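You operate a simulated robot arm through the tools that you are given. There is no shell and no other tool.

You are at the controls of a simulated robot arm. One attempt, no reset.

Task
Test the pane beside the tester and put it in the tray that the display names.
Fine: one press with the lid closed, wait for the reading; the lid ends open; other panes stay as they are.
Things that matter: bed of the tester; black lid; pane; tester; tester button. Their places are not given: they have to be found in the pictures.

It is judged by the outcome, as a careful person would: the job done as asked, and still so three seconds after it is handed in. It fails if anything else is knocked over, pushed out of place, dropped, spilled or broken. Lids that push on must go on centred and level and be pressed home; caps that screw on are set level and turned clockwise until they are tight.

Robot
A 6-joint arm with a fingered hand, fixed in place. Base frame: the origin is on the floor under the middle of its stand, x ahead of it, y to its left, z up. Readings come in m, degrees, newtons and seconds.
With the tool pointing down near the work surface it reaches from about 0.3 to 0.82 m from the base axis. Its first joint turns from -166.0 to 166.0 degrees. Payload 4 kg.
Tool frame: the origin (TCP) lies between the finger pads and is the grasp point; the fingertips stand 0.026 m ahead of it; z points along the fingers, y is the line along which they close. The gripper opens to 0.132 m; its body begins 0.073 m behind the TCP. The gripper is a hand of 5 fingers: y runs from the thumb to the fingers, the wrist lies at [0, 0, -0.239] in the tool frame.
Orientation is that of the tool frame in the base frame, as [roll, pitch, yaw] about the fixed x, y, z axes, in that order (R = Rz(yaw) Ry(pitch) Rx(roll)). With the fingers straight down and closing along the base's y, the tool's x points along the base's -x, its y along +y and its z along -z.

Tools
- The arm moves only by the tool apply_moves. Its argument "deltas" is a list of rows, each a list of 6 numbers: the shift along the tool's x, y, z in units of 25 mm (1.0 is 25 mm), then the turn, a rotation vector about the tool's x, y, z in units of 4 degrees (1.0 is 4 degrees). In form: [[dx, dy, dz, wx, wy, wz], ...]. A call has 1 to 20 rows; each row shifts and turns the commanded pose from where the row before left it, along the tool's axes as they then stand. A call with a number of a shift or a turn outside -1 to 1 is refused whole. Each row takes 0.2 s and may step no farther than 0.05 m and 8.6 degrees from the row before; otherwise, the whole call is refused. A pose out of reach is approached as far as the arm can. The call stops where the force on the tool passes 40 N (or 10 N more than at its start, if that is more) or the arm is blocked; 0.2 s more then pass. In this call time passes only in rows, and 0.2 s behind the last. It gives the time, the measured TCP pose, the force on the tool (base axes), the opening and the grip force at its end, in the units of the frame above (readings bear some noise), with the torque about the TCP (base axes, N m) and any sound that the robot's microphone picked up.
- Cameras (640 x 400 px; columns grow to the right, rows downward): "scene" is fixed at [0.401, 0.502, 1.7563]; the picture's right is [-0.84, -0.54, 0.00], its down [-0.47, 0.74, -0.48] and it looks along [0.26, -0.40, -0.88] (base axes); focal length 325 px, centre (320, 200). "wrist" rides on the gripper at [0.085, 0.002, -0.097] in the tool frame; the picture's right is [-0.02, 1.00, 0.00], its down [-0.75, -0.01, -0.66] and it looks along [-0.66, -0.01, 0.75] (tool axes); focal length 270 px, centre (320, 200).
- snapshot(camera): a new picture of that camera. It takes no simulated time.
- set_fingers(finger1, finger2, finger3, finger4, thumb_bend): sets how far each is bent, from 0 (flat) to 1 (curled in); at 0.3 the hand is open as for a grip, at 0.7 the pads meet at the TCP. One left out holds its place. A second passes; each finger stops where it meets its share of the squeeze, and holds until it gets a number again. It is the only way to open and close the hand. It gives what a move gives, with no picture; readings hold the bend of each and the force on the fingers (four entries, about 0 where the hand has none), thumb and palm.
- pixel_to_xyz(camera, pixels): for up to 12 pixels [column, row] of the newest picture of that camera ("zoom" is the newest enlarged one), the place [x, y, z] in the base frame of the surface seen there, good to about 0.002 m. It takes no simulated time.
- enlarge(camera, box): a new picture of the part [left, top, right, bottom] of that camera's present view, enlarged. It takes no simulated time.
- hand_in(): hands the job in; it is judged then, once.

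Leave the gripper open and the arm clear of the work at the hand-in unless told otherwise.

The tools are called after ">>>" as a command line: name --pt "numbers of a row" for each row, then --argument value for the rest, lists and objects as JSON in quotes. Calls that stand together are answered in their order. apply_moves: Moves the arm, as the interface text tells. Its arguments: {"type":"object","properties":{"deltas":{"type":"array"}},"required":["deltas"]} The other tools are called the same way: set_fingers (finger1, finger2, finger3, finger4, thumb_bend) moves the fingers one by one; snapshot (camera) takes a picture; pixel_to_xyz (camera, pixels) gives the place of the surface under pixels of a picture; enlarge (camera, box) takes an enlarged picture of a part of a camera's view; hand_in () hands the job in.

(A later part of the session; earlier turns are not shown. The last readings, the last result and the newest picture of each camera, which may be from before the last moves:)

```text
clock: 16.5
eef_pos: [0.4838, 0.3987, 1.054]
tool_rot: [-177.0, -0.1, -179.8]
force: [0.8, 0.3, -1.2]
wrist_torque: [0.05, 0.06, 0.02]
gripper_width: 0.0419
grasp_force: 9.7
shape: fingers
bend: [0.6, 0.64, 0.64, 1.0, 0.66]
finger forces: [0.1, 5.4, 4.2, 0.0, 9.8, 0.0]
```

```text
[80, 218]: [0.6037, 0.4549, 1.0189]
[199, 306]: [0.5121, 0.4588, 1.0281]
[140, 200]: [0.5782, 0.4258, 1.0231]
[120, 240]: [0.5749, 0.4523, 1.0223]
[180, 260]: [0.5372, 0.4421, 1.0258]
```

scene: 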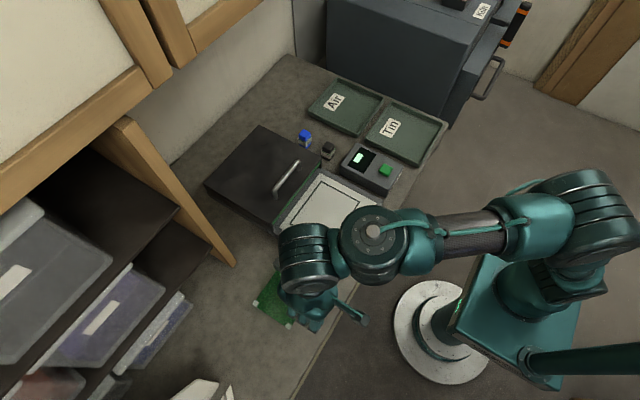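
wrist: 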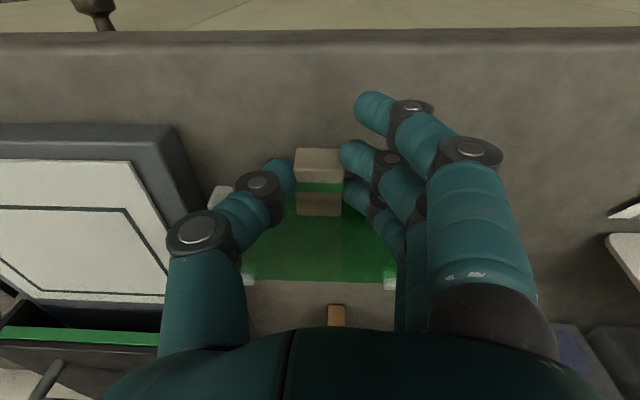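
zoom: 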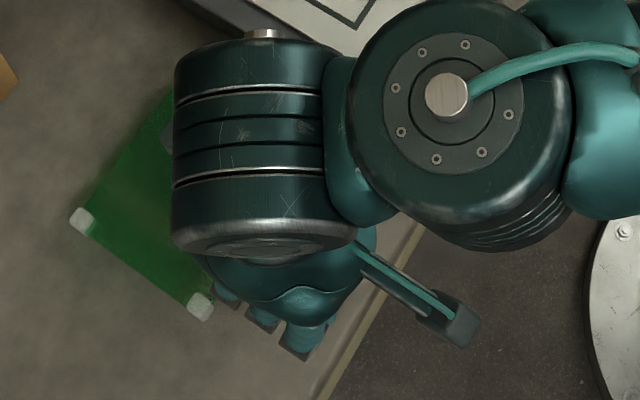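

The pane hangs stably with a constant droop of about 4°. I raise it to z≈1.115 while pitching the tool −3.6° about its y to level the pane.

>>> apply_moves --pt "0 -0.03 -0.6 0 -0.225 0" --pt "0 -0.03 -0.6 0 -0.225 0" --pt "0 -0.03 -0.6 0 -0.225 0" --pt "0 -0.03 -0.6 0 -0.225 0"

>>> snapshot --camera "wrist"

>>> snapshot --camera "scene"

```text
clock: 17.5
eef_pos: [0.4827, 0.3962, 1.1126]
tool_rot: [-176.9, 3.6, -179.7]
force: [1.4, -0.7, -0.8]
wrist_torque: [0.01, 0.08, -0.01]
gripper_width: 0.0418
grasp_force: 9.6
shape: fingers
bend: [0.6, 0.64, 0.64, 1.0, 0.66]
finger forces: [0.0, 5.2, 4.1, 0.1, 9.7, 0.0]
```

```text
taken
```

wrist: 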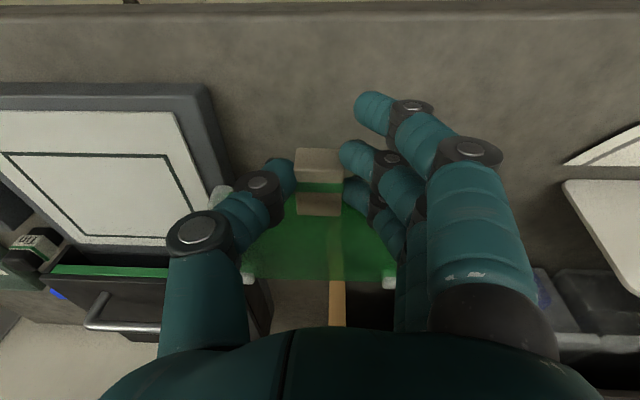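

```text
taken
```

scene: 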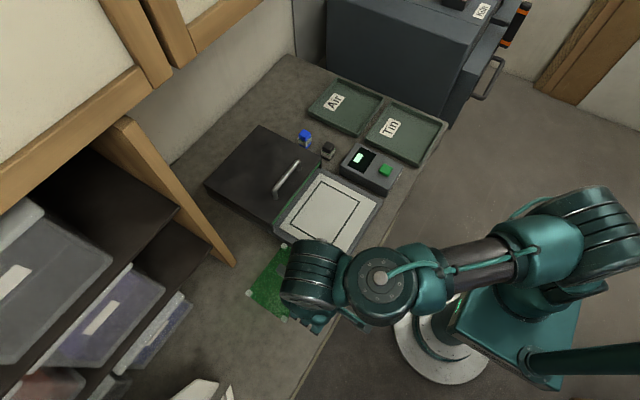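

I measure the pane attitude now.

>>> pixel_to_xyz --camera "wrist" --pixels '[[320, 165], [320, 205], [320, 230], [320, 255], [320, 272], [280, 230], [280, 265], [375, 265], [249, 278], [390, 283]]'

>>> pixel_to_xyz --camera "scene" --pixels '[[249, 293], [284, 245], [270, 270], [265, 295], [284, 319], [262, 280]]'

```text
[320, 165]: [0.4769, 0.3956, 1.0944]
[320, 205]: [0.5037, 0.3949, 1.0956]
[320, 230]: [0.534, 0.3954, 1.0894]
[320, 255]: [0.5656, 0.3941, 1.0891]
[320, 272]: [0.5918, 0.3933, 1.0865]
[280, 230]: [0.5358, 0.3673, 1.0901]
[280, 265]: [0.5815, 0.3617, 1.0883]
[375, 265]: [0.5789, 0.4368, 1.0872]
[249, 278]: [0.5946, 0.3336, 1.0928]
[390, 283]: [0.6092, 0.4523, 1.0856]
```

```text
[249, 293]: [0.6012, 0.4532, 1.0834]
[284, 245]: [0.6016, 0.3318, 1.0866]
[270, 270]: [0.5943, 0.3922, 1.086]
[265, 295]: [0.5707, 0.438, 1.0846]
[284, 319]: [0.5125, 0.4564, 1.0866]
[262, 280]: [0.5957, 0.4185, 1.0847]
```

Pane is nearly level with centre ≈ (0.557, 0.3945). I carry it over the bed: +0.028 in x, −0.2075 in y, at constant height.

>>> apply_moves --pt "-0.0933 -0.3 0.02 0 0 0" --pt "-0.0933 -0.7 0.04 0 0 0" --pt "-0.0933 -0.7 0.04 0 0 0" --pt "-0.0933 -0.75 0.04 0 0 0" --pt "-0.0933 -0.75 0.04 0 0 0" --pt "-0.0933 -0.75 0.04 0 0 0" --pt "-0.0933 -0.75 0.04 0 0 0" --pt "-0.0933 -0.75 0.04 0 0 0" --pt "-0.0933 -0.75 0.04 0 0 0" --pt "-0.0933 -0.75 0.04 0 0 0" --pt "-0.0933 -0.7 0.04 0 0 0" --pt "-0.0933 -0.65 0.04 0 0 0"

>>> snapshot --camera "wrist"

>>> snapshot --camera "scene"

```text
clock: 20.1
eef_pos: [0.5129, 0.19, 1.1128]
tool_rot: [-176.8, 3.5, -179.5]
force: [-0.2, -0.2, -0.8]
wrist_torque: [-0.01, 0.09, 0.03]
gripper_width: 0.0414
grasp_force: 9.9
shape: fingers
bend: [0.6, 0.65, 0.64, 1.0, 0.66]
finger forces: [0.1, 5.3, 4.3, 0.0, 9.7, 0.0]
```

```text
taken
```

wrist: 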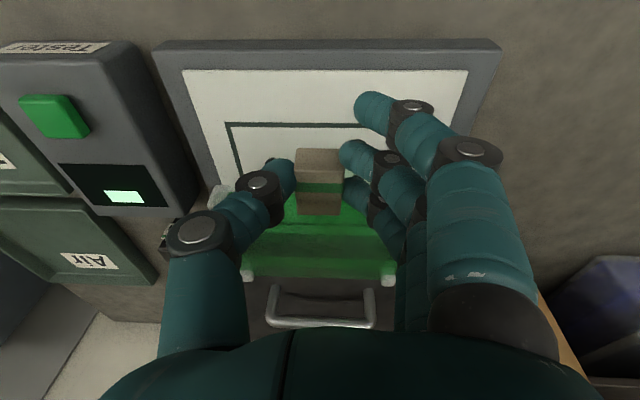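

```text
taken
```

scene: 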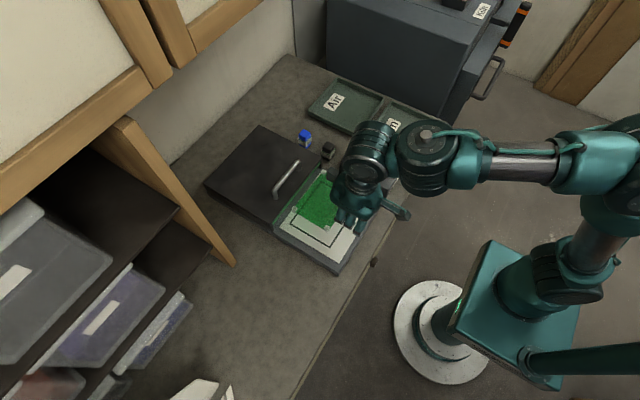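

The pane is over the bed. I enlarge the scene to measure its feet against the outline.

>>> enlarge --camera "scene" --box '[260, 140, 400, 260]'

```text
3.33 times, centred on (330, 200) of scene
```

zoom: 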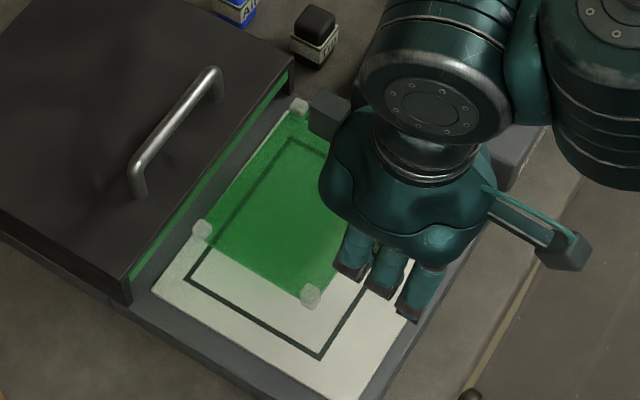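

>>> pixel_to_xyz --camera "zoom" --pixels '[[202, 228], [310, 294], [299, 105], [270, 220], [320, 357], [187, 277], [240, 230], [315, 260], [145, 300], [130, 272], [128, 295], [150, 270]]'

>>> pixel_to_xyz --camera "wrist" --pixels '[[320, 205], [320, 230], [320, 255], [320, 270], [280, 230], [247, 276], [389, 281], [229, 124], [420, 124]]'

```text
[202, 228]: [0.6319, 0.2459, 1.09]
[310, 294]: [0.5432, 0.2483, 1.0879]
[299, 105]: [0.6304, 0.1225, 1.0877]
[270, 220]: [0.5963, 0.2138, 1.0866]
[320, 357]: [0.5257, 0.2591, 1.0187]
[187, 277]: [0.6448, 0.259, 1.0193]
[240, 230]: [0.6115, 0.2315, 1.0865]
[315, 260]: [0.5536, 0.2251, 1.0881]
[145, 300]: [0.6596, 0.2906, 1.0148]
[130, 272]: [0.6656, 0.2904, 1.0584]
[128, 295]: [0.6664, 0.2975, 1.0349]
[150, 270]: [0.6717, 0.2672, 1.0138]
```

```text
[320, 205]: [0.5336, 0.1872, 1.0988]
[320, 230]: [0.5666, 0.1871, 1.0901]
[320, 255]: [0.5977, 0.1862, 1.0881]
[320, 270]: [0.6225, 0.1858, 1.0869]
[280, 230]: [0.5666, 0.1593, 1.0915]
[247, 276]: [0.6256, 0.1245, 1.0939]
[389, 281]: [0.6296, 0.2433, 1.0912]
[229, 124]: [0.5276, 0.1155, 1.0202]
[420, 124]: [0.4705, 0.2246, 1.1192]
```

Pane centre ≈ (0.587, 0.186) against outline centre (0.585, 0.1865): on target, within 2 mm. I lower 48 mm straight down, correcting ~1° yaw.

>>> apply_moves --pt "0.05 0.026 0.48 0 0 -0.25" --pt "0.05 0.026 0.48 0 0 0" --pt "0.04 0.026 0.48 0 0 0" --pt "0.03 0.026 0.48 0 0 0"

>>> enlarge --camera "scene" --box '[260, 140, 400, 260]'

>>> snapshot --camera "wrist"

```text
clock: 21.1
eef_pos: [0.5108, 0.1886, 1.0692]
tool_rot: [-176.8, 3.6, -178.7]
force: [-0.8, 0.5, -0.9]
wrist_torque: [-0.01, 0.11, -0.02]
gripper_width: 0.0418
grasp_force: 9.3
shape: fingers
bend: [0.6, 0.65, 0.64, 1.0, 0.66]
finger forces: [0.0, 5.3, 4.2, 0.1, 9.7, 0.0]
```

```text
3.33 times, centred on (330, 200) of scene
```

zoom: 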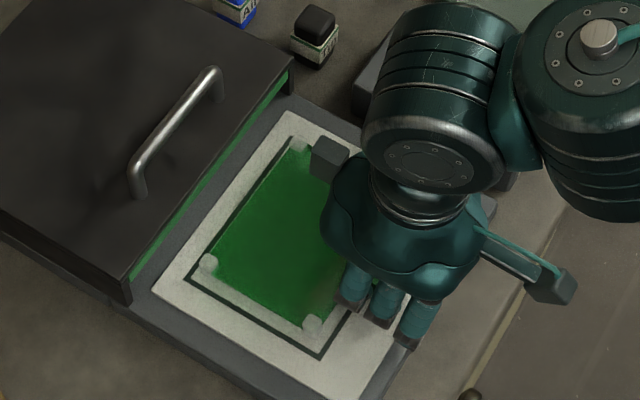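

```text
taken
```

wrist: 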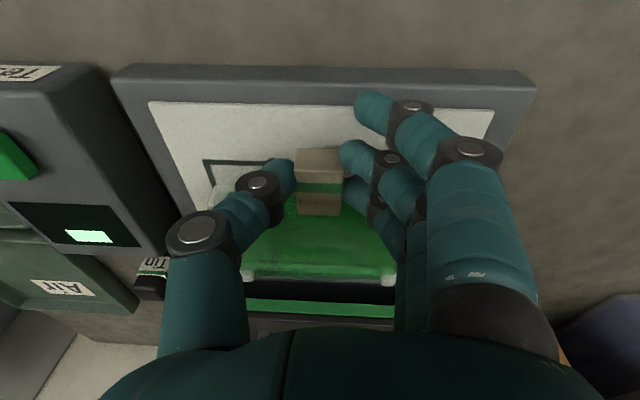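

I measure the pane's feet again before the last few millimetres.

>>> pixel_to_xyz --camera "zoom" --pixels '[[209, 262], [312, 322], [298, 144], [270, 240], [320, 357], [187, 277], [250, 270], [315, 290]]'

>>> pixel_to_xyz --camera "wrist" --pixels '[[320, 165], [320, 205], [320, 230], [320, 255], [320, 270], [280, 230], [247, 276], [389, 281]]'

```text
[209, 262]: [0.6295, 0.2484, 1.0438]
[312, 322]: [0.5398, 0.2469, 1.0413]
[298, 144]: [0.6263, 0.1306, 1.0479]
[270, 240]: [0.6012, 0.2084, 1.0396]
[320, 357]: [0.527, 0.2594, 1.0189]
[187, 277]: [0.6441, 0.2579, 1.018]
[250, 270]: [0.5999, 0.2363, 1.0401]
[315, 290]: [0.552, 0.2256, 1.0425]
```

```text
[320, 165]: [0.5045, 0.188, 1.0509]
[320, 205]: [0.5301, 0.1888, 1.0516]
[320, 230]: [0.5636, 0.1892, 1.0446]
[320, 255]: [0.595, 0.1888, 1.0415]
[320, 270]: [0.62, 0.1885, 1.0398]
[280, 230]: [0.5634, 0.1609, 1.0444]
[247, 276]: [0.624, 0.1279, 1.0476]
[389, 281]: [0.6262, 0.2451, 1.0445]
```

Pane centre ≈ (0.584, 0.1875), plate z 1.040 (far)–1.0445 (near), resting height should be ≈1.032. I lower 8 mm more.

>>> apply_moves --pt "0.01 0.008 0.16 0 0 0" --pt "0.01 0.008 0.16 0 0 0"

>>> snapshot --camera "wrist"

>>> pixel_to_xyz --camera "wrist" --pixels '[[320, 165], [320, 205], [320, 230], [320, 255], [320, 270], [280, 230], [370, 260], [270, 260]]'

```text
clock: 21.7
eef_pos: [0.5109, 0.1881, 1.0587]
tool_rot: [-176.9, 3.6, -178.7]
force: [-0.5, 0.3, -1.4]
wrist_torque: [0.03, 0.06, -0.03]
gripper_width: 0.0418
grasp_force: 9.6
shape: fingers
bend: [0.6, 0.65, 0.64, 1.0, 0.66]
finger forces: [0.1, 5.1, 4.4, 0.0, 9.8, 0.1]
```

```text
taken
```

wrist: 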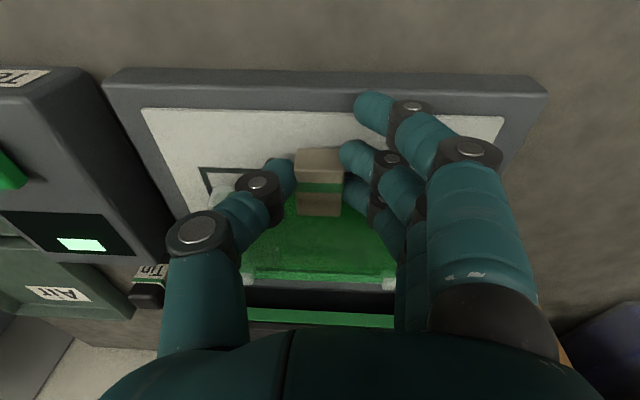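

```text
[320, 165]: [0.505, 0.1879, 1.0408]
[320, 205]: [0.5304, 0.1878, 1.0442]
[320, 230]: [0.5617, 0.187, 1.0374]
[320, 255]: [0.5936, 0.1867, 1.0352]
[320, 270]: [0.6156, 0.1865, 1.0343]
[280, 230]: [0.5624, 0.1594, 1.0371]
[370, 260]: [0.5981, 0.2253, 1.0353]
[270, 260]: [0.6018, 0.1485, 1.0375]
```

About 3 mm to go. I lower in 1 mm steps, watching the force.

>>> apply_moves --pt "0.0025 0.002 0.05 0 0 0" --pt "0.0025 0.002 0.05 0 0 0"

>>> snapshot --camera "wrist"

>>> pixel_to_xyz --camera "wrist" --pixels '[[320, 165], [320, 205], [320, 230], [320, 255], [320, 270], [280, 230], [370, 260], [270, 260]]'

```text
clock: 22.3
eef_pos: [0.5104, 0.19, 1.0561]
tool_rot: [-177.0, 3.6, -178.6]
force: [0.3, -0.4, -1.3]
wrist_torque: [0.02, 0.04, -0.02]
gripper_width: 0.0417
grasp_force: 9.3
shape: fingers
bend: [0.6, 0.65, 0.64, 1.0, 0.66]
finger forces: [0.0, 4.6, 4.3, 0.1, 9.7, 0.1]
```

```text
taken
```

wrist: 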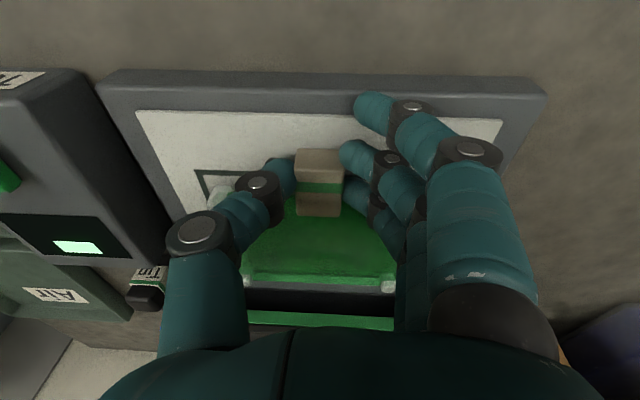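

```text
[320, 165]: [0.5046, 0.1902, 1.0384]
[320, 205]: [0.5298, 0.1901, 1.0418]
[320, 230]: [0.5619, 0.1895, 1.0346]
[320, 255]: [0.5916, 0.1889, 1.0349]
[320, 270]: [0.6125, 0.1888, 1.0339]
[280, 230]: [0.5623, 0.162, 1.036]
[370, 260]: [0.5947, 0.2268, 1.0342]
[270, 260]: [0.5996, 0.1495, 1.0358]
```

The far feet touch (torque dropped to 0.04) and the height equals the pick height above the surface. I lower one last millimetre and then release by opening to 0.6.

>>> apply_moves --pt "0.002 0.002 0.04 0 0 0"

>>> set_fingers --finger2 0.6 --finger3 0.6 --thumb_bend 0.6

>>> snapshot --camera "wrist"

>>> enlarge --camera "scene" --box '[260, 140, 400, 260]'

```text
clock: 22.7
eef_pos: [0.5093, 0.1889, 1.0557]
tool_rot: [-176.8, 3.6, -178.5]
force: [0.7, -0.2, -0.1]
wrist_torque: [0.02, 0.03, 0.01]
gripper_width: 0.0417
grasp_force: 9.3
shape: fingers
bend: [0.6, 0.65, 0.64, 1.0, 0.66]
finger forces: [0.1, 4.6, 4.6, 0.1, 9.7, 0.1]
```

```text
clock: 23.7
eef_pos: [0.5094, 0.1896, 1.0559]
tool_rot: [-176.8, 3.6, -178.6]
force: [-1.0, 0.6, -0.2]
wrist_torque: [-0.02, -0.02, -0.01]
gripper_width: 0.0448
grasp_force: 0.1
shape: fingers
bend: [0.6, 0.6, 0.6, 1.0, 0.6]
finger forces: [0.1, 0.0, 0.0, 0.0, 0.1, 0.0]
```

```text
taken
```

wrist: 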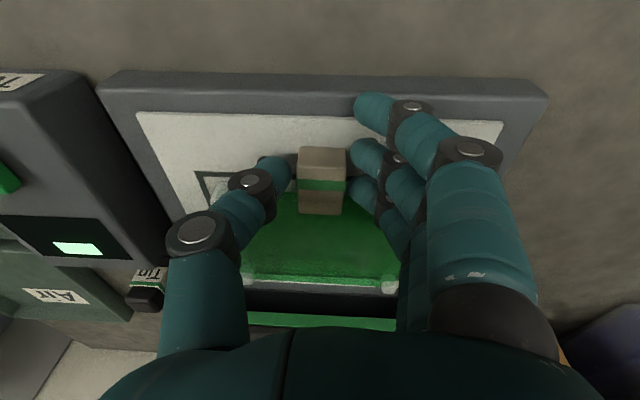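

```text
3.33 times, centred on (330, 200) of scene
```

zoom: 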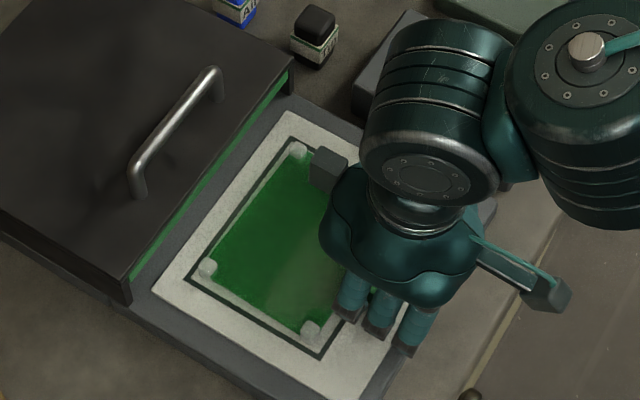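

Released; the pane rests inside the outline. I raise the hand straight up by ~0.12 m.

>>> apply_moves --pt "-0.025 -0.021 -0.4 0 0 0" --pt "-0.05 -0.042 -0.8 0 0 0" --pt "-0.06 -0.05 -0.95 0 0 0" --pt "-0.06 -0.05 -0.95 0 0 0" --pt "-0.06 -0.05 -0.95 0 0 0" --pt "-0.05 -0.04 -0.8 0 0 0"

>>> snapshot --camera "wrist"

>>> enlarge --camera "scene" --box '[260, 140, 400, 260]'

```text
clock: 25.1
eef_pos: [0.5099, 0.1892, 1.1775]
tool_rot: [-176.8, 3.5, -178.6]
force: [1.0, -0.3, 0.2]
wrist_torque: [-0.02, -0.02, -0.01]
gripper_width: 0.045
grasp_force: 0.0
shape: fingers
bend: [0.6, 0.6, 0.6, 1.0, 0.6]
finger forces: [0.0, 0.0, 0.1, 0.0, 0.0, 0.0]
```

```text
taken
```

wrist: 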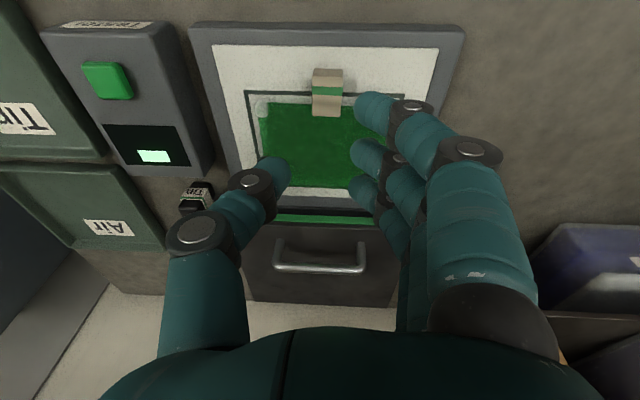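

```text
3.33 times, centred on (330, 200) of scene
```

zoom: 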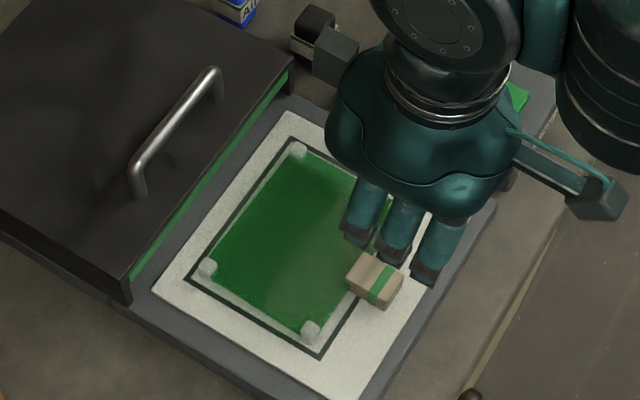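

The pane sits well inside the outline. Next the lid: I measure the handle bar, the lid's rim and the wood post position.

>>> pixel_to_xyz --camera "zoom" --pixels '[[137, 160], [175, 115], [210, 70], [137, 190], [220, 92], [130, 140], [160, 145], [208, 268], [298, 150], [310, 329], [375, 280], [290, 80]]'

>>> pixel_to_xyz --camera "wrist" --pixels '[[275, 262], [320, 269], [362, 270], [278, 240], [358, 242], [320, 217], [320, 226], [327, 90], [313, 75], [343, 75], [313, 115], [342, 115]]'

>>> pixel_to_xyz --camera "scene" --pixels '[[232, 264], [215, 235], [180, 180], [120, 130], [150, 60], [170, 50]]'

```text
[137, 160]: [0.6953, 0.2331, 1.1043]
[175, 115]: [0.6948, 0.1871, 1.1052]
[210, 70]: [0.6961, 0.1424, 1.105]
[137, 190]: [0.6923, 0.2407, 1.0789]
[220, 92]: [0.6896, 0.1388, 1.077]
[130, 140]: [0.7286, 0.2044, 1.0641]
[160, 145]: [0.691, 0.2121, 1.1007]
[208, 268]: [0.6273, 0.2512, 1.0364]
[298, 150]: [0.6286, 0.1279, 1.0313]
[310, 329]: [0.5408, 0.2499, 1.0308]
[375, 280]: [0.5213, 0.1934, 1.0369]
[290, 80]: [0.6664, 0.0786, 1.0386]
```

```text
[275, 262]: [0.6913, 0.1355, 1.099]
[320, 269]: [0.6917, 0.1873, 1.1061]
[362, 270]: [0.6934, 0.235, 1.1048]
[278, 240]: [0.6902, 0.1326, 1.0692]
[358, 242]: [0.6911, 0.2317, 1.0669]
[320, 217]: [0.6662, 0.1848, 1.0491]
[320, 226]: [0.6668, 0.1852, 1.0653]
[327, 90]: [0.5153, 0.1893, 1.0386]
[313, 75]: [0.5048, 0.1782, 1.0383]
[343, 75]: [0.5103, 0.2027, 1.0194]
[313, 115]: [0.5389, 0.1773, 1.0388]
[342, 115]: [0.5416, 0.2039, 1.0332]
```

```text
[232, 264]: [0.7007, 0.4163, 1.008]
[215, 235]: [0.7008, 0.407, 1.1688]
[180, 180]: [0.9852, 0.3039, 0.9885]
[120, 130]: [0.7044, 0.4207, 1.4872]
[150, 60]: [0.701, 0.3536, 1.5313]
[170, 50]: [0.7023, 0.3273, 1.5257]
```

The handle bar is at x≈0.6935, y 0.135–0.24 (middle 0.187), top z 1.105. I also see the wall cabinet's front at x≈0.70 high up (z≈1.53), so I check where its lower edge is before reaching under it.

>>> pixel_to_xyz --camera "scene" --pixels '[[50, 175], [100, 135], [140, 105], [165, 80], [172, 64], [185, 66], [200, 45], [230, 20], [250, 2], [195, 30], [125, 120], [160, 150]]'

>>> enlarge --camera "scene" --box '[60, 0, 300, 160]'

```text
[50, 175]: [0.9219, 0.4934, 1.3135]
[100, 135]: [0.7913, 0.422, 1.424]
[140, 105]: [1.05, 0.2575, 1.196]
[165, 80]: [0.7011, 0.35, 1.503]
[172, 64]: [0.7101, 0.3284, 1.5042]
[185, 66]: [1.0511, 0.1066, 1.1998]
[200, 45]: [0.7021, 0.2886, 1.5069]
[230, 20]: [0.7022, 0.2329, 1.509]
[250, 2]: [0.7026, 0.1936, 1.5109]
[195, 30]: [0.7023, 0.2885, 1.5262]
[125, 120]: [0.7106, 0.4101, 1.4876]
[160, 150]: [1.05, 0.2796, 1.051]
```

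```text
2.50 times, centred on (180, 80) of scene
```

zoom: 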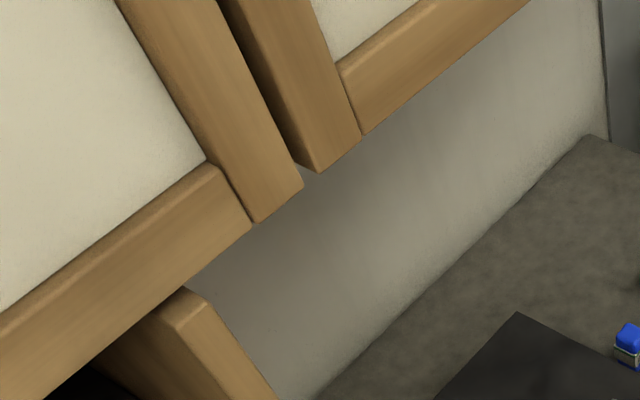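

The cabinet's front is x≈0.70 with its bottom edge at z≈1.50, over the lid. I must see how high the arm's wrist stands above the TCP, so I take a picture and measure arm points.

>>> snapshot --camera "scene"

```text
taken
```

scene: 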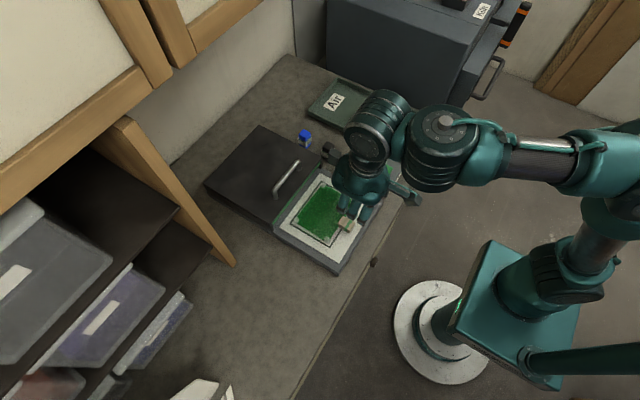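

>>> pixel_to_xyz --camera "scene" --pixels '[[375, 95], [390, 100], [365, 145], [350, 125], [445, 120], [420, 125], [475, 150], [440, 180], [550, 145], [600, 160], [360, 175], [405, 130]]'

```text
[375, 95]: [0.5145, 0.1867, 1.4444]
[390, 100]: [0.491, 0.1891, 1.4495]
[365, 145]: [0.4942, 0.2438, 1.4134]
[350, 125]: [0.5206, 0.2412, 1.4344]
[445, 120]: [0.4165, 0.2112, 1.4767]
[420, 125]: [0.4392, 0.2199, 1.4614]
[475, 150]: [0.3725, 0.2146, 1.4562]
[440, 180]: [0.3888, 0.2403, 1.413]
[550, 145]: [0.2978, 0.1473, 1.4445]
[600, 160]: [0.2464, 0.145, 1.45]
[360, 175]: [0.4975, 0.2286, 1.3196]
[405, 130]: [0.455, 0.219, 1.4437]
```

The wrist assembly tops out about 0.27–0.30 m above the TCP, so at TCP z≈1.11–1.16 under the cabinet (bottom 1.50) there is more than 4 cm to spare. I level the tool and turn it about −88° around its z so that it will close along base x across the handle bar (first part).

>>> apply_moves --pt "0 0 0 -0.8 0.875 0" --pt "0 0 0 0 0 -1" --pt "0 0 0 0 0 -1" --pt "0 0 0 0 0 -1" --pt "0 0 0 0 0 -1" --pt "0 0 0 0 0 -1" --pt "0 0 0 0 0 -1" --pt "0 0 0 0 0 -1" --pt "0 0 0 0 0 -1" --pt "0 0 0 0 0 -1" --pt "0 0 0 0 0 -1" --pt "0 0 0 0 0 -1" --pt "0 0 0 0 0 -1"

>>> snapshot --camera "scene"

```text
clock: 27.9
eef_pos: [0.5095, 0.1906, 1.1781]
tool_rot: [179.9, 0.1, -130.6]
force: [0.2, 0.8, 0.0]
wrist_torque: [0.0, 0.02, -0.03]
gripper_width: 0.0452
grasp_force: 0.1
shape: fingers
bend: [0.6, 0.6, 0.6, 1.0, 0.6]
finger forces: [0.1, 0.0, 0.0, 0.1, 0.1, 0.0]
```

```text
taken
```

scene: 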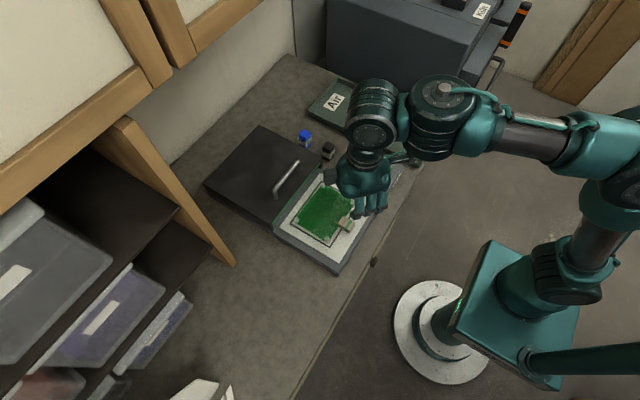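

Good. I finish the turn (40.6° more) in place.

>>> apply_moves --pt "0 0 0 0 0 -0.923" --pt "0 0 0 0 0 -0.923" --pt "0 0 0 0 0 -0.923" --pt "0 0 0 0 0 -0.923" --pt "0 0 0 0 0 -0.923" --pt "0 0 0 0 0 -0.923" --pt "0 0 0 0 0 -0.923" --pt "0 0 0 0 0 -0.923" --pt "0 0 0 0 0 -0.923" --pt "0 0 0 0 0 -0.923" --pt "0 0 0 0 0 -0.923"

>>> snapshot --camera "wrist"

>>> snapshot --camera "scene"

```text
clock: 30.3
eef_pos: [0.5095, 0.1898, 1.1771]
tool_rot: [-179.9, 0.0, -90.1]
force: [0.6, 0.3, -0.3]
wrist_torque: [0.01, -0.02, 0.02]
gripper_width: 0.0454
grasp_force: 0.1
shape: fingers
bend: [0.6, 0.6, 0.6, 1.0, 0.6]
finger forces: [0.1, 0.0, 0.0, 0.0, 0.1, 0.0]
```

```text
taken
```

wrist: 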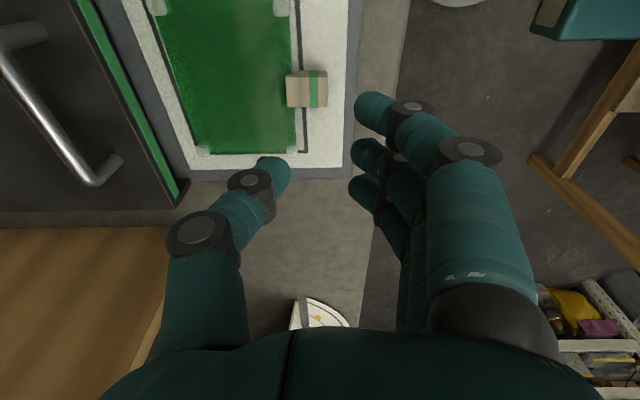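

```text
taken
```

scene: 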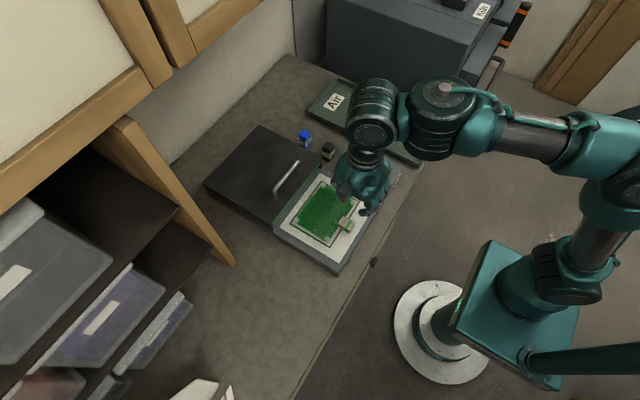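

The tool now closes along base x (thumb on the far side). I move over the handle bar to TCP ≈ (0.6935, 0.187, 1.16).

>>> apply_moves --pt "0.015 -0.92 0.085 0 0 0" --pt "0.015 -0.92 0.085 0 0 0" --pt "0.015 -0.92 0.085 0 0 0" --pt "0.015 -0.92 0.085 0 0 0" --pt "0.015 -0.92 0.085 0 0 0" --pt "0.015 -0.92 0.085 0 0 0" --pt "0.015 -0.92 0.085 0 0 0" --pt "0.015 -0.92 0.085 0 0 0"

>>> snapshot --camera "wrist"

>>> snapshot --camera "scene"

```text
clock: 32.1
eef_pos: [0.6929, 0.1885, 1.1622]
tool_rot: [-179.9, 0.1, -90.1]
force: [-1.2, -0.5, 0.3]
wrist_torque: [0.01, -0.03, -0.01]
gripper_width: 0.0456
grasp_force: 0.0
shape: fingers
bend: [0.6, 0.6, 0.6, 1.0, 0.6]
finger forces: [0.1, 0.0, 0.1, 0.1, 0.0, 0.1]
```

```text
taken
```

wrist: 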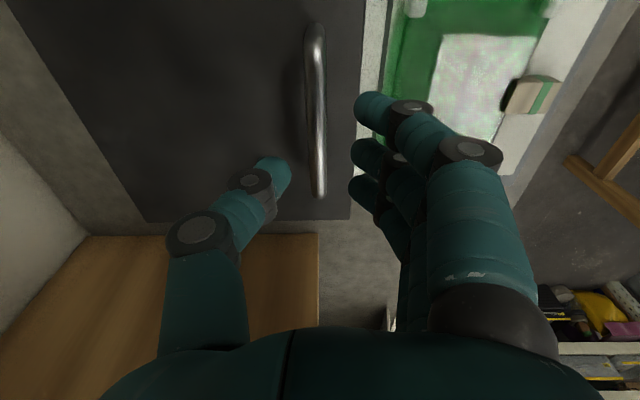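

```text
taken
```

scene: 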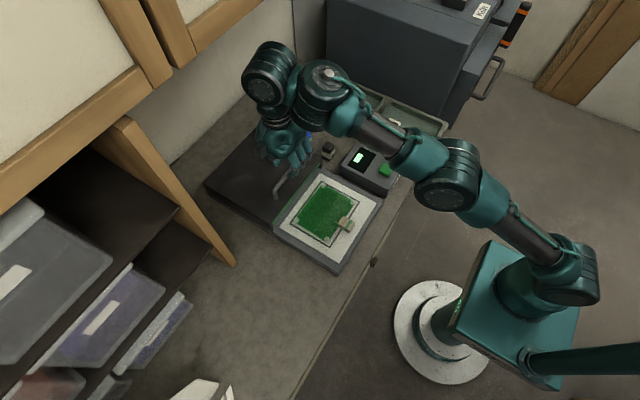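

The bar shows between thumb (col 290) and fingers (col 352). I measure it against the tips.

>>> pixel_to_xyz --camera "wrist" --pixels '[[315, 60], [317, 100], [319, 150], [320, 185], [315, 30], [287, 175], [352, 155], [354, 110], [351, 188], [250, 120]]'

```text
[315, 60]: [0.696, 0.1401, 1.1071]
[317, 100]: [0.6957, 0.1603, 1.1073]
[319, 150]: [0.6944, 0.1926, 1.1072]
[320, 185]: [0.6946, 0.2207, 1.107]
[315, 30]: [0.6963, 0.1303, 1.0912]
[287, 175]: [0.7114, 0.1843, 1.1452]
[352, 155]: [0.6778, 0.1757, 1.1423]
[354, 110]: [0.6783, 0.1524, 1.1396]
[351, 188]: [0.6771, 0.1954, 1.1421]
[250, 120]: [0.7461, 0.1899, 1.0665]
```

Bar x≈0.695 is centred between tips (0.7114 / 0.6775). I lower 46 mm to z≈1.116 (tips ~16 mm above the lid).

>>> apply_moves --pt "0 0 0.46 0 0 0" --pt "0 0 0.46 0 0 0" --pt "0 0 0.46 0 0 0" --pt "0 0 0.46 0 0 0"

>>> snapshot --camera "wrist"

```text
clock: 33.1
eef_pos: [0.6922, 0.1861, 1.1147]
tool_rot: [-179.9, 0.1, -90.2]
force: [0.9, -0.6, 0.1]
wrist_torque: [0.0, 0.0, -0.02]
gripper_width: 0.0448
grasp_force: 0.1
shape: fingers
bend: [0.6, 0.6, 0.6, 1.0, 0.6]
finger forces: [0.0, 0.0, 0.1, 0.1, 0.0, 0.1]
```

```text
taken
```

wrist: 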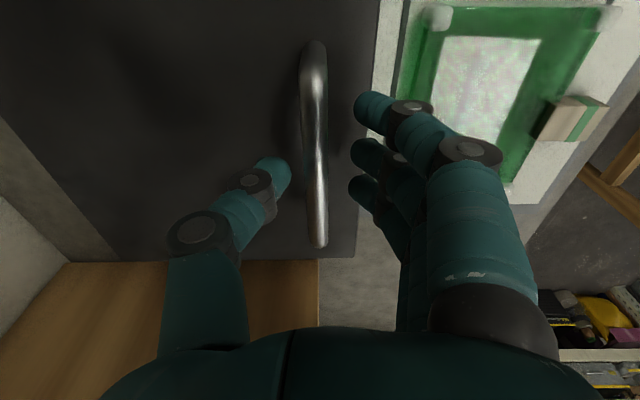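

Straddling the bar. I close fingers 1–3 and the thumb on it.

>>> set_fingers --finger1 0.7 --finger2 0.7 --finger3 0.7 --thumb_bend 0.7

>>> snapshot --camera "wrist"

```text
clock: 34.1
eef_pos: [0.693, 0.1872, 1.115]
tool_rot: [-180.0, 0.1, -90.2]
force: [1.2, 0.5, -2.6]
wrist_torque: [0.01, 0.0, -0.04]
gripper_width: 0.0277
grasp_force: 3.6
shape: fingers
bend: [0.69, 0.69, 0.69, 1.0, 0.68]
finger forces: [0.9, 0.9, 1.0, 0.1, 4.0, 0.0]
```

```text
taken
```

wrist: 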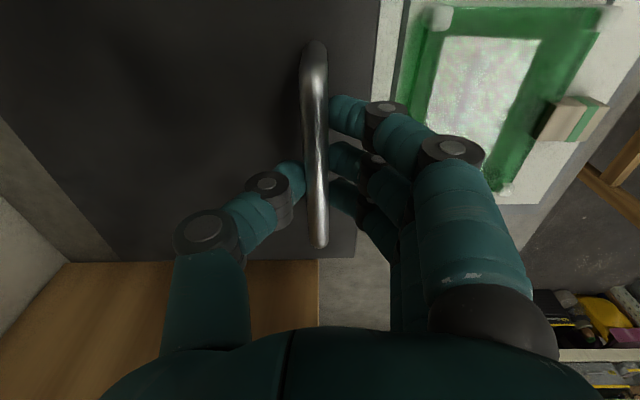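

Light grip on the bar. I pull the lid toward −x by 50 mm and check.

>>> apply_moves --pt "0 0.3 0 0 0 0" --pt "0 0.4 0 0 0 0" --pt "0 0.4 0 0 0 0" --pt "0 0.4 0 0 0 0" --pt "0 0.5 0 0 0 0"

>>> snapshot --camera "wrist"

>>> snapshot --camera "scene"

```text
clock: 35.3
eef_pos: [0.6427, 0.1875, 1.1136]
tool_rot: [179.9, 0.1, -90.1]
force: [-0.2, -3.8, -1.1]
wrist_torque: [-0.06, 0.01, -0.05]
gripper_width: 0.0273
grasp_force: 2.9
shape: fingers
bend: [0.69, 0.69, 0.69, 1.0, 0.69]
finger forces: [1.0, 1.0, 1.0, 0.0, 3.0, 0.1]
```

```text
taken
```

wrist: 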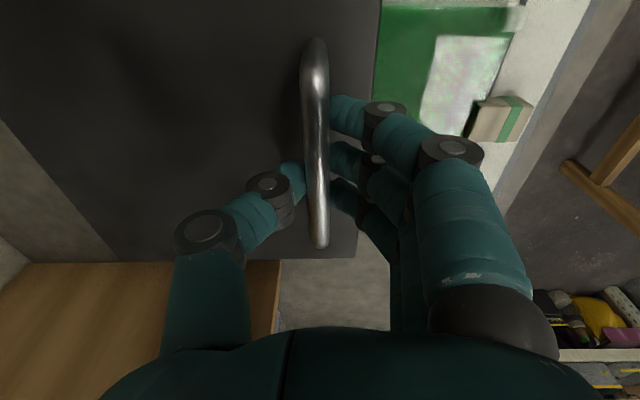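

```text
taken
```

scene: 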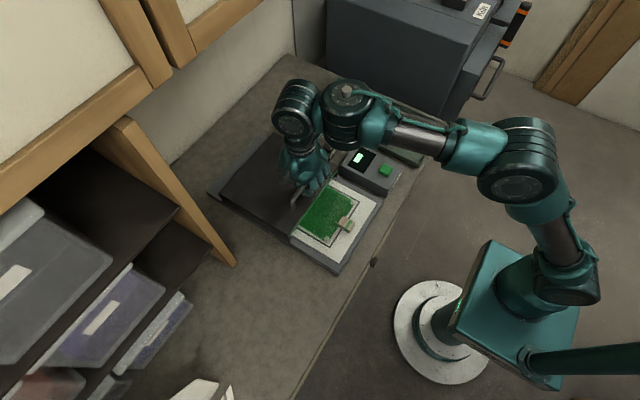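

The lid slides smoothly, the pane is undisturbed. I continue 100 mm.

>>> apply_moves --pt "0 0.5 0 0 0 0" --pt "0 0.5 0 0 0 0" --pt "0 0.5 0 0 0 0" --pt "0 0.5 0 0 0 0" --pt "0 0.5 0 0 0 0" --pt "0 0.5 0 0 0 0" --pt "0 0.5 0 0 0 0" --pt "0 0.5 0 0 0 0"

>>> snapshot --camera "wrist"

>>> enlarge --camera "scene" --box '[230, 120, 410, 280]'

```text
clock: 37.1
eef_pos: [0.5419, 0.187, 1.1151]
tool_rot: [-180.0, 0.1, -90.2]
force: [-0.7, 3.1, -2.8]
wrist_torque: [0.07, 0.0, -0.03]
gripper_width: 0.0273
grasp_force: 3.2
shape: fingers
bend: [0.69, 0.69, 0.69, 1.0, 0.68]
finger forces: [1.2, 1.4, 1.3, 0.0, 3.1, 0.0]
```

```text
taken
```

wrist: 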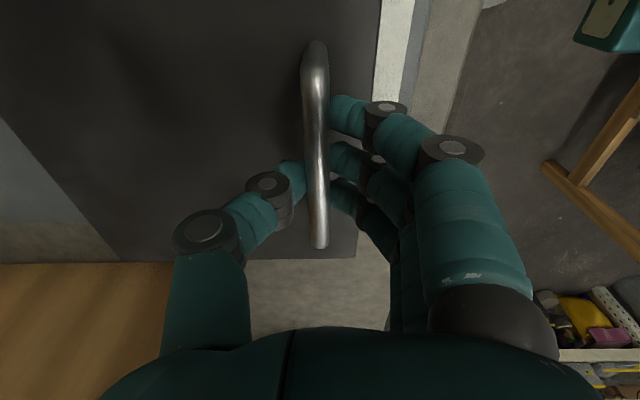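

```text
2.50 times, centred on (320, 200) of scene
```

zoom: 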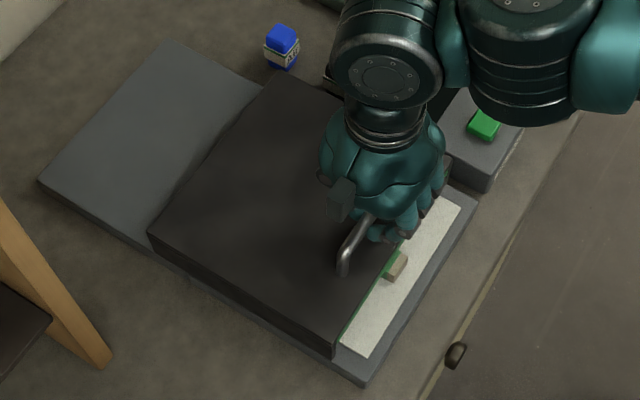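

Lid front is at x≈0.515; about 30 mm remain. I continue in 5 mm steps.

>>> apply_moves --pt "0 0.2 0 0 0 0" --pt "0 0.2 0 0 0 0" --pt "0 0.2 0 0 0 0" --pt "0 0.2 0 0 0 0" --pt "0 0.2 0 0 0 0"

>>> enlarge --camera "scene" --box '[230, 120, 410, 280]'

>>> snapshot --camera "wrist"

```text
clock: 38.3
eef_pos: [0.5188, 0.1871, 1.1148]
tool_rot: [-180.0, 0.1, -90.1]
force: [0.2, -2.1, -2.3]
wrist_torque: [-0.02, 0.0, -0.02]
gripper_width: 0.0274
grasp_force: 2.7
shape: fingers
bend: [0.69, 0.69, 0.69, 1.0, 0.68]
finger forces: [0.9, 0.9, 0.8, 0.0, 3.6, 0.0]
```

```text
2.50 times, centred on (320, 200) of scene
```

zoom: 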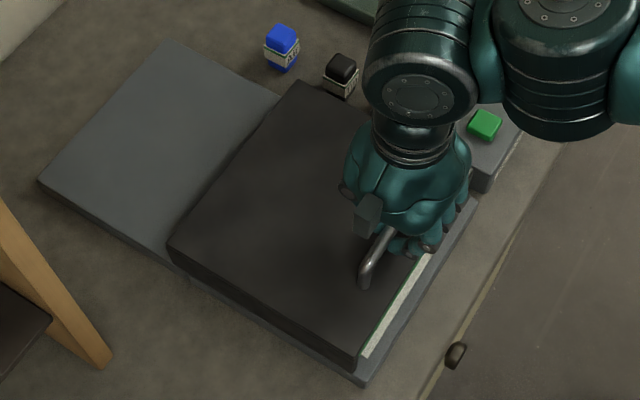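

```text
taken
```

wrist: 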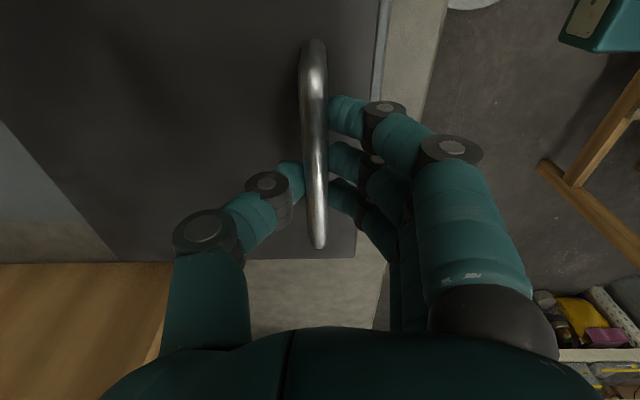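

A thin strip of white bed is still visible; I go on in 4 mm steps to the stop.

>>> apply_moves --pt "0 0.16 0 0 0 0" --pt "0 0.16 0 0 0 0"

>>> enlarge --camera "scene" --box '[230, 120, 410, 280]'

```text
clock: 38.9
eef_pos: [0.5113, 0.1867, 1.1144]
tool_rot: [-179.8, 0.1, -90.0]
force: [0.5, -0.3, -2.9]
wrist_torque: [0.01, -0.02, 0.0]
gripper_width: 0.0273
grasp_force: 4.0
shape: fingers
bend: [0.69, 0.69, 0.69, 1.0, 0.68]
finger forces: [0.8, 0.9, 1.0, 0.1, 3.8, 0.0]
```

```text
2.50 times, centred on (320, 200) of scene
```

zoom: 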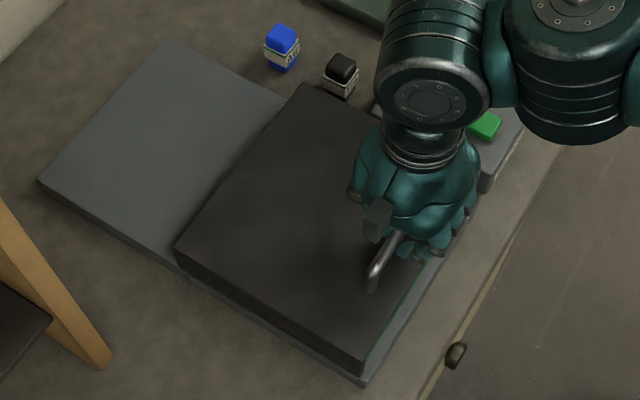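

Nearly closed. I continue in 2 mm steps to feel for the end stop.

>>> apply_moves --pt "0 0.08 0 0 0 0" --pt "0 0.08 0 0 0 0"

>>> enlarge --camera "scene" --box '[230, 120, 410, 280]'

>>> snapshot --camera "wrist"

```text
clock: 39.5
eef_pos: [0.5081, 0.1863, 1.1154]
tool_rot: [-179.9, 0.1, -90.1]
force: [1.4, 2.2, -4.2]
wrist_torque: [0.03, 0.02, -0.02]
gripper_width: 0.0273
grasp_force: 3.8
shape: fingers
bend: [0.69, 0.69, 0.69, 1.0, 0.68]
finger forces: [1.0, 1.0, 1.0, 0.0, 4.2, 0.0]
```

```text
2.50 times, centred on (320, 200) of scene
```

zoom: 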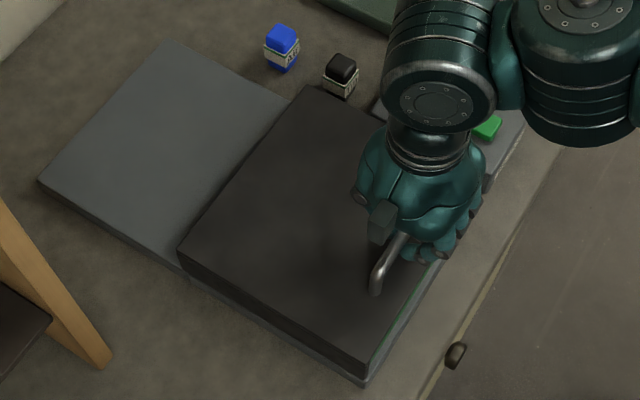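

```text
taken
```

wrist: 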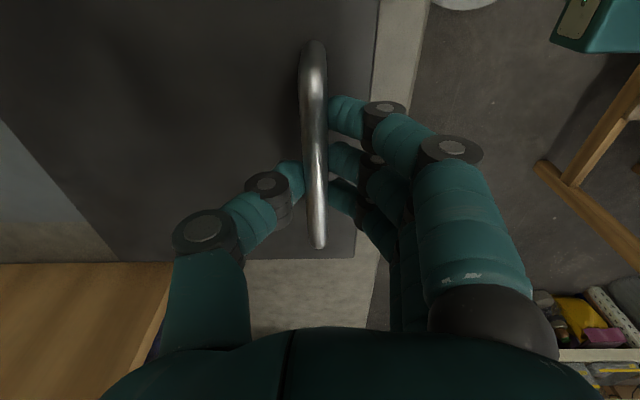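

I measure the lid's edges against the body's front edge.

>>> pixel_to_xyz --camera "zoom" --pixels '[[366, 360], [362, 362], [364, 383], [180, 244], [305, 86], [420, 280], [400, 310], [384, 345], [375, 290], [383, 255]]'

```text
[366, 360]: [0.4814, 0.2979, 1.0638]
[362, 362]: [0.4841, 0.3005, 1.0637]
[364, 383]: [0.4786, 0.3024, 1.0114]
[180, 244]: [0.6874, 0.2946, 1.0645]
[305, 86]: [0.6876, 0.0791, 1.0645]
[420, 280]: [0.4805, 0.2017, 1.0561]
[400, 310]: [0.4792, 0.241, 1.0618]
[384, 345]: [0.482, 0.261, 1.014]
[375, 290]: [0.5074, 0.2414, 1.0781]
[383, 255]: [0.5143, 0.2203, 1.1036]
```

Lid front ≈0.4805, body front ≈0.4785: perhaps 2 mm remain. I go 2 mm at a time more, watching the force for the stop.

>>> apply_moves --pt "0 0.08 0 0 0 0" --pt "0 0.08 0 0 0 0"

>>> enlarge --camera "scene" --box '[230, 120, 410, 280]'

>>> pixel_to_xyz --camera "zoom" --pixels '[[366, 362], [180, 244], [305, 87], [420, 280], [400, 310], [384, 345], [364, 383]]'

```text
clock: 40.1
eef_pos: [0.5048, 0.1869, 1.1155]
tool_rot: [-179.8, 0.2, -90.1]
force: [2.2, 2.7, -4.4]
wrist_torque: [0.04, -0.04, -0.08]
gripper_width: 0.0275
grasp_force: 3.3
shape: fingers
bend: [0.69, 0.69, 0.69, 1.0, 0.68]
finger forces: [0.9, 0.9, 0.9, 0.1, 4.5, 0.1]
```

```text
2.50 times, centred on (320, 200) of scene
```

zoom: 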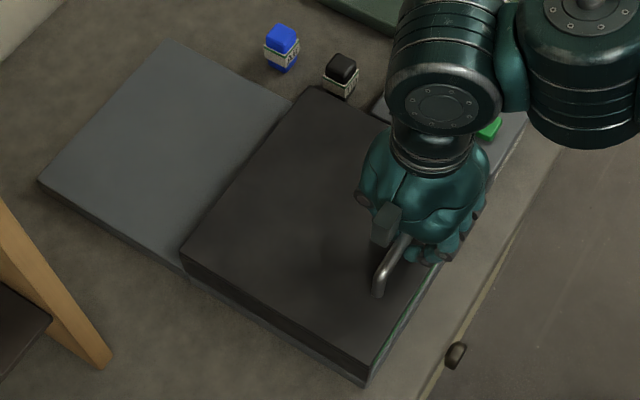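

```text
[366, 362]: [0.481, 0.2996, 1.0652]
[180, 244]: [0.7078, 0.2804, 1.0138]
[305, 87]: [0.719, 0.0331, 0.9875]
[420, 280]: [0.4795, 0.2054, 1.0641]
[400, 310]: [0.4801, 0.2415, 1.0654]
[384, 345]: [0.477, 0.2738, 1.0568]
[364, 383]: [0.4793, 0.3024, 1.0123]
```

The lid is now about flush with the body's front. I try another 3 mm to see whether a stop is reached.

>>> apply_moves --pt "0 0.06 0 0 0 0" --pt "0 0.06 0 0 0 0"

>>> enlarge --camera "scene" --box '[290, 200, 370, 290]'

```text
clock: 40.7
eef_pos: [0.5005, 0.1876, 1.1145]
tool_rot: [-179.7, 0.1, -90.3]
force: [7.9, 0.9, -0.7]
wrist_torque: [-0.01, -0.13, 0.02]
gripper_width: 0.0279
grasp_force: 3.4
shape: fingers
bend: [0.7, 0.7, 0.7, 1.0, 0.68]
finger forces: [0.0, 0.1, 0.0, 0.0, 7.1, 0.0]
```

```text
4.44 times, centred on (330, 245) of scene
```

zoom: 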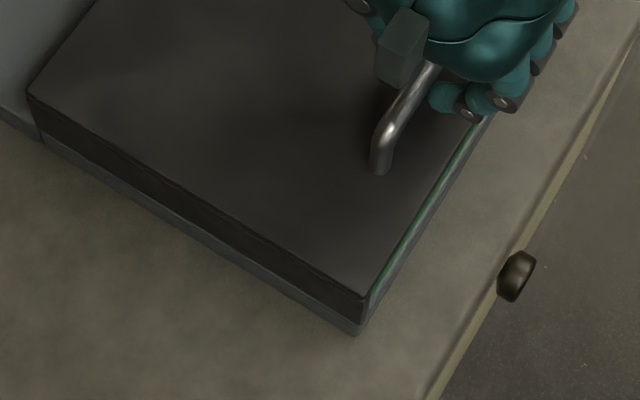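

The thumb force rose to 7 N and the fingers unloaded: the lid is at its closed stop. I release the handle.

>>> set_fingers --finger1 0.6 --finger2 0.6 --finger3 0.6 --thumb_bend 0.6

>>> snapshot --camera "wrist"

```text
clock: 41.7
eef_pos: [0.5, 0.1869, 1.115]
tool_rot: [-179.9, 0.1, -90.1]
force: [0.1, 0.4, 0.4]
wrist_torque: [-0.02, 0.0, 0.0]
gripper_width: 0.0446
grasp_force: 0.0
shape: fingers
bend: [0.6, 0.6, 0.6, 1.0, 0.6]
finger forces: [0.0, 0.1, 0.0, 0.0, 0.0, 0.0]
```

```text
taken
```

wrist: 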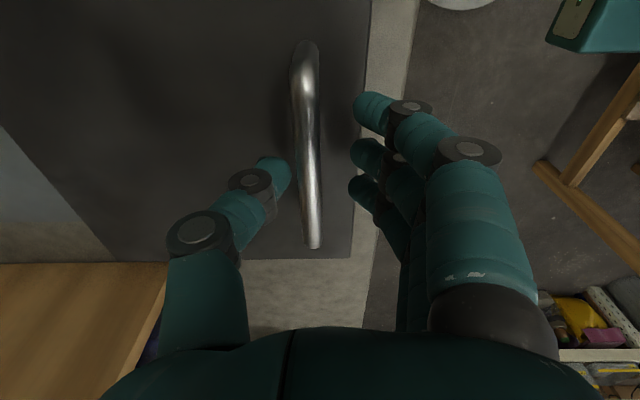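

Bar is free of the fingers. I raise straight up 70 mm.

>>> apply_moves --pt "0 0 -0.6 0 0 0" --pt "0 0 -0.8 0 0 0" --pt "0 0 -0.8 0 0 0" --pt "0 0 -0.6 0 0 0"

>>> snapshot --camera "scene"

```text
clock: 42.7
eef_pos: [0.5006, 0.1858, 1.1863]
tool_rot: [-179.9, 0.1, -90.1]
force: [0.1, -0.4, -0.1]
wrist_torque: [-0.01, -0.02, 0.0]
gripper_width: 0.0449
grasp_force: 0.1
shape: fingers
bend: [0.6, 0.6, 0.6, 1.0, 0.6]
finger forces: [0.0, 0.1, 0.0, 0.1, 0.0, 0.0]
```

```text
taken
```

scene: 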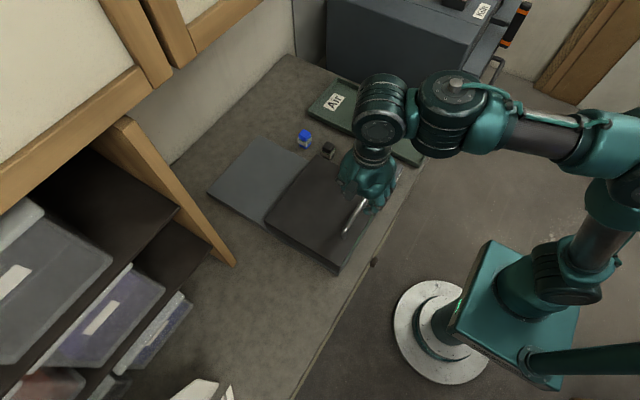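

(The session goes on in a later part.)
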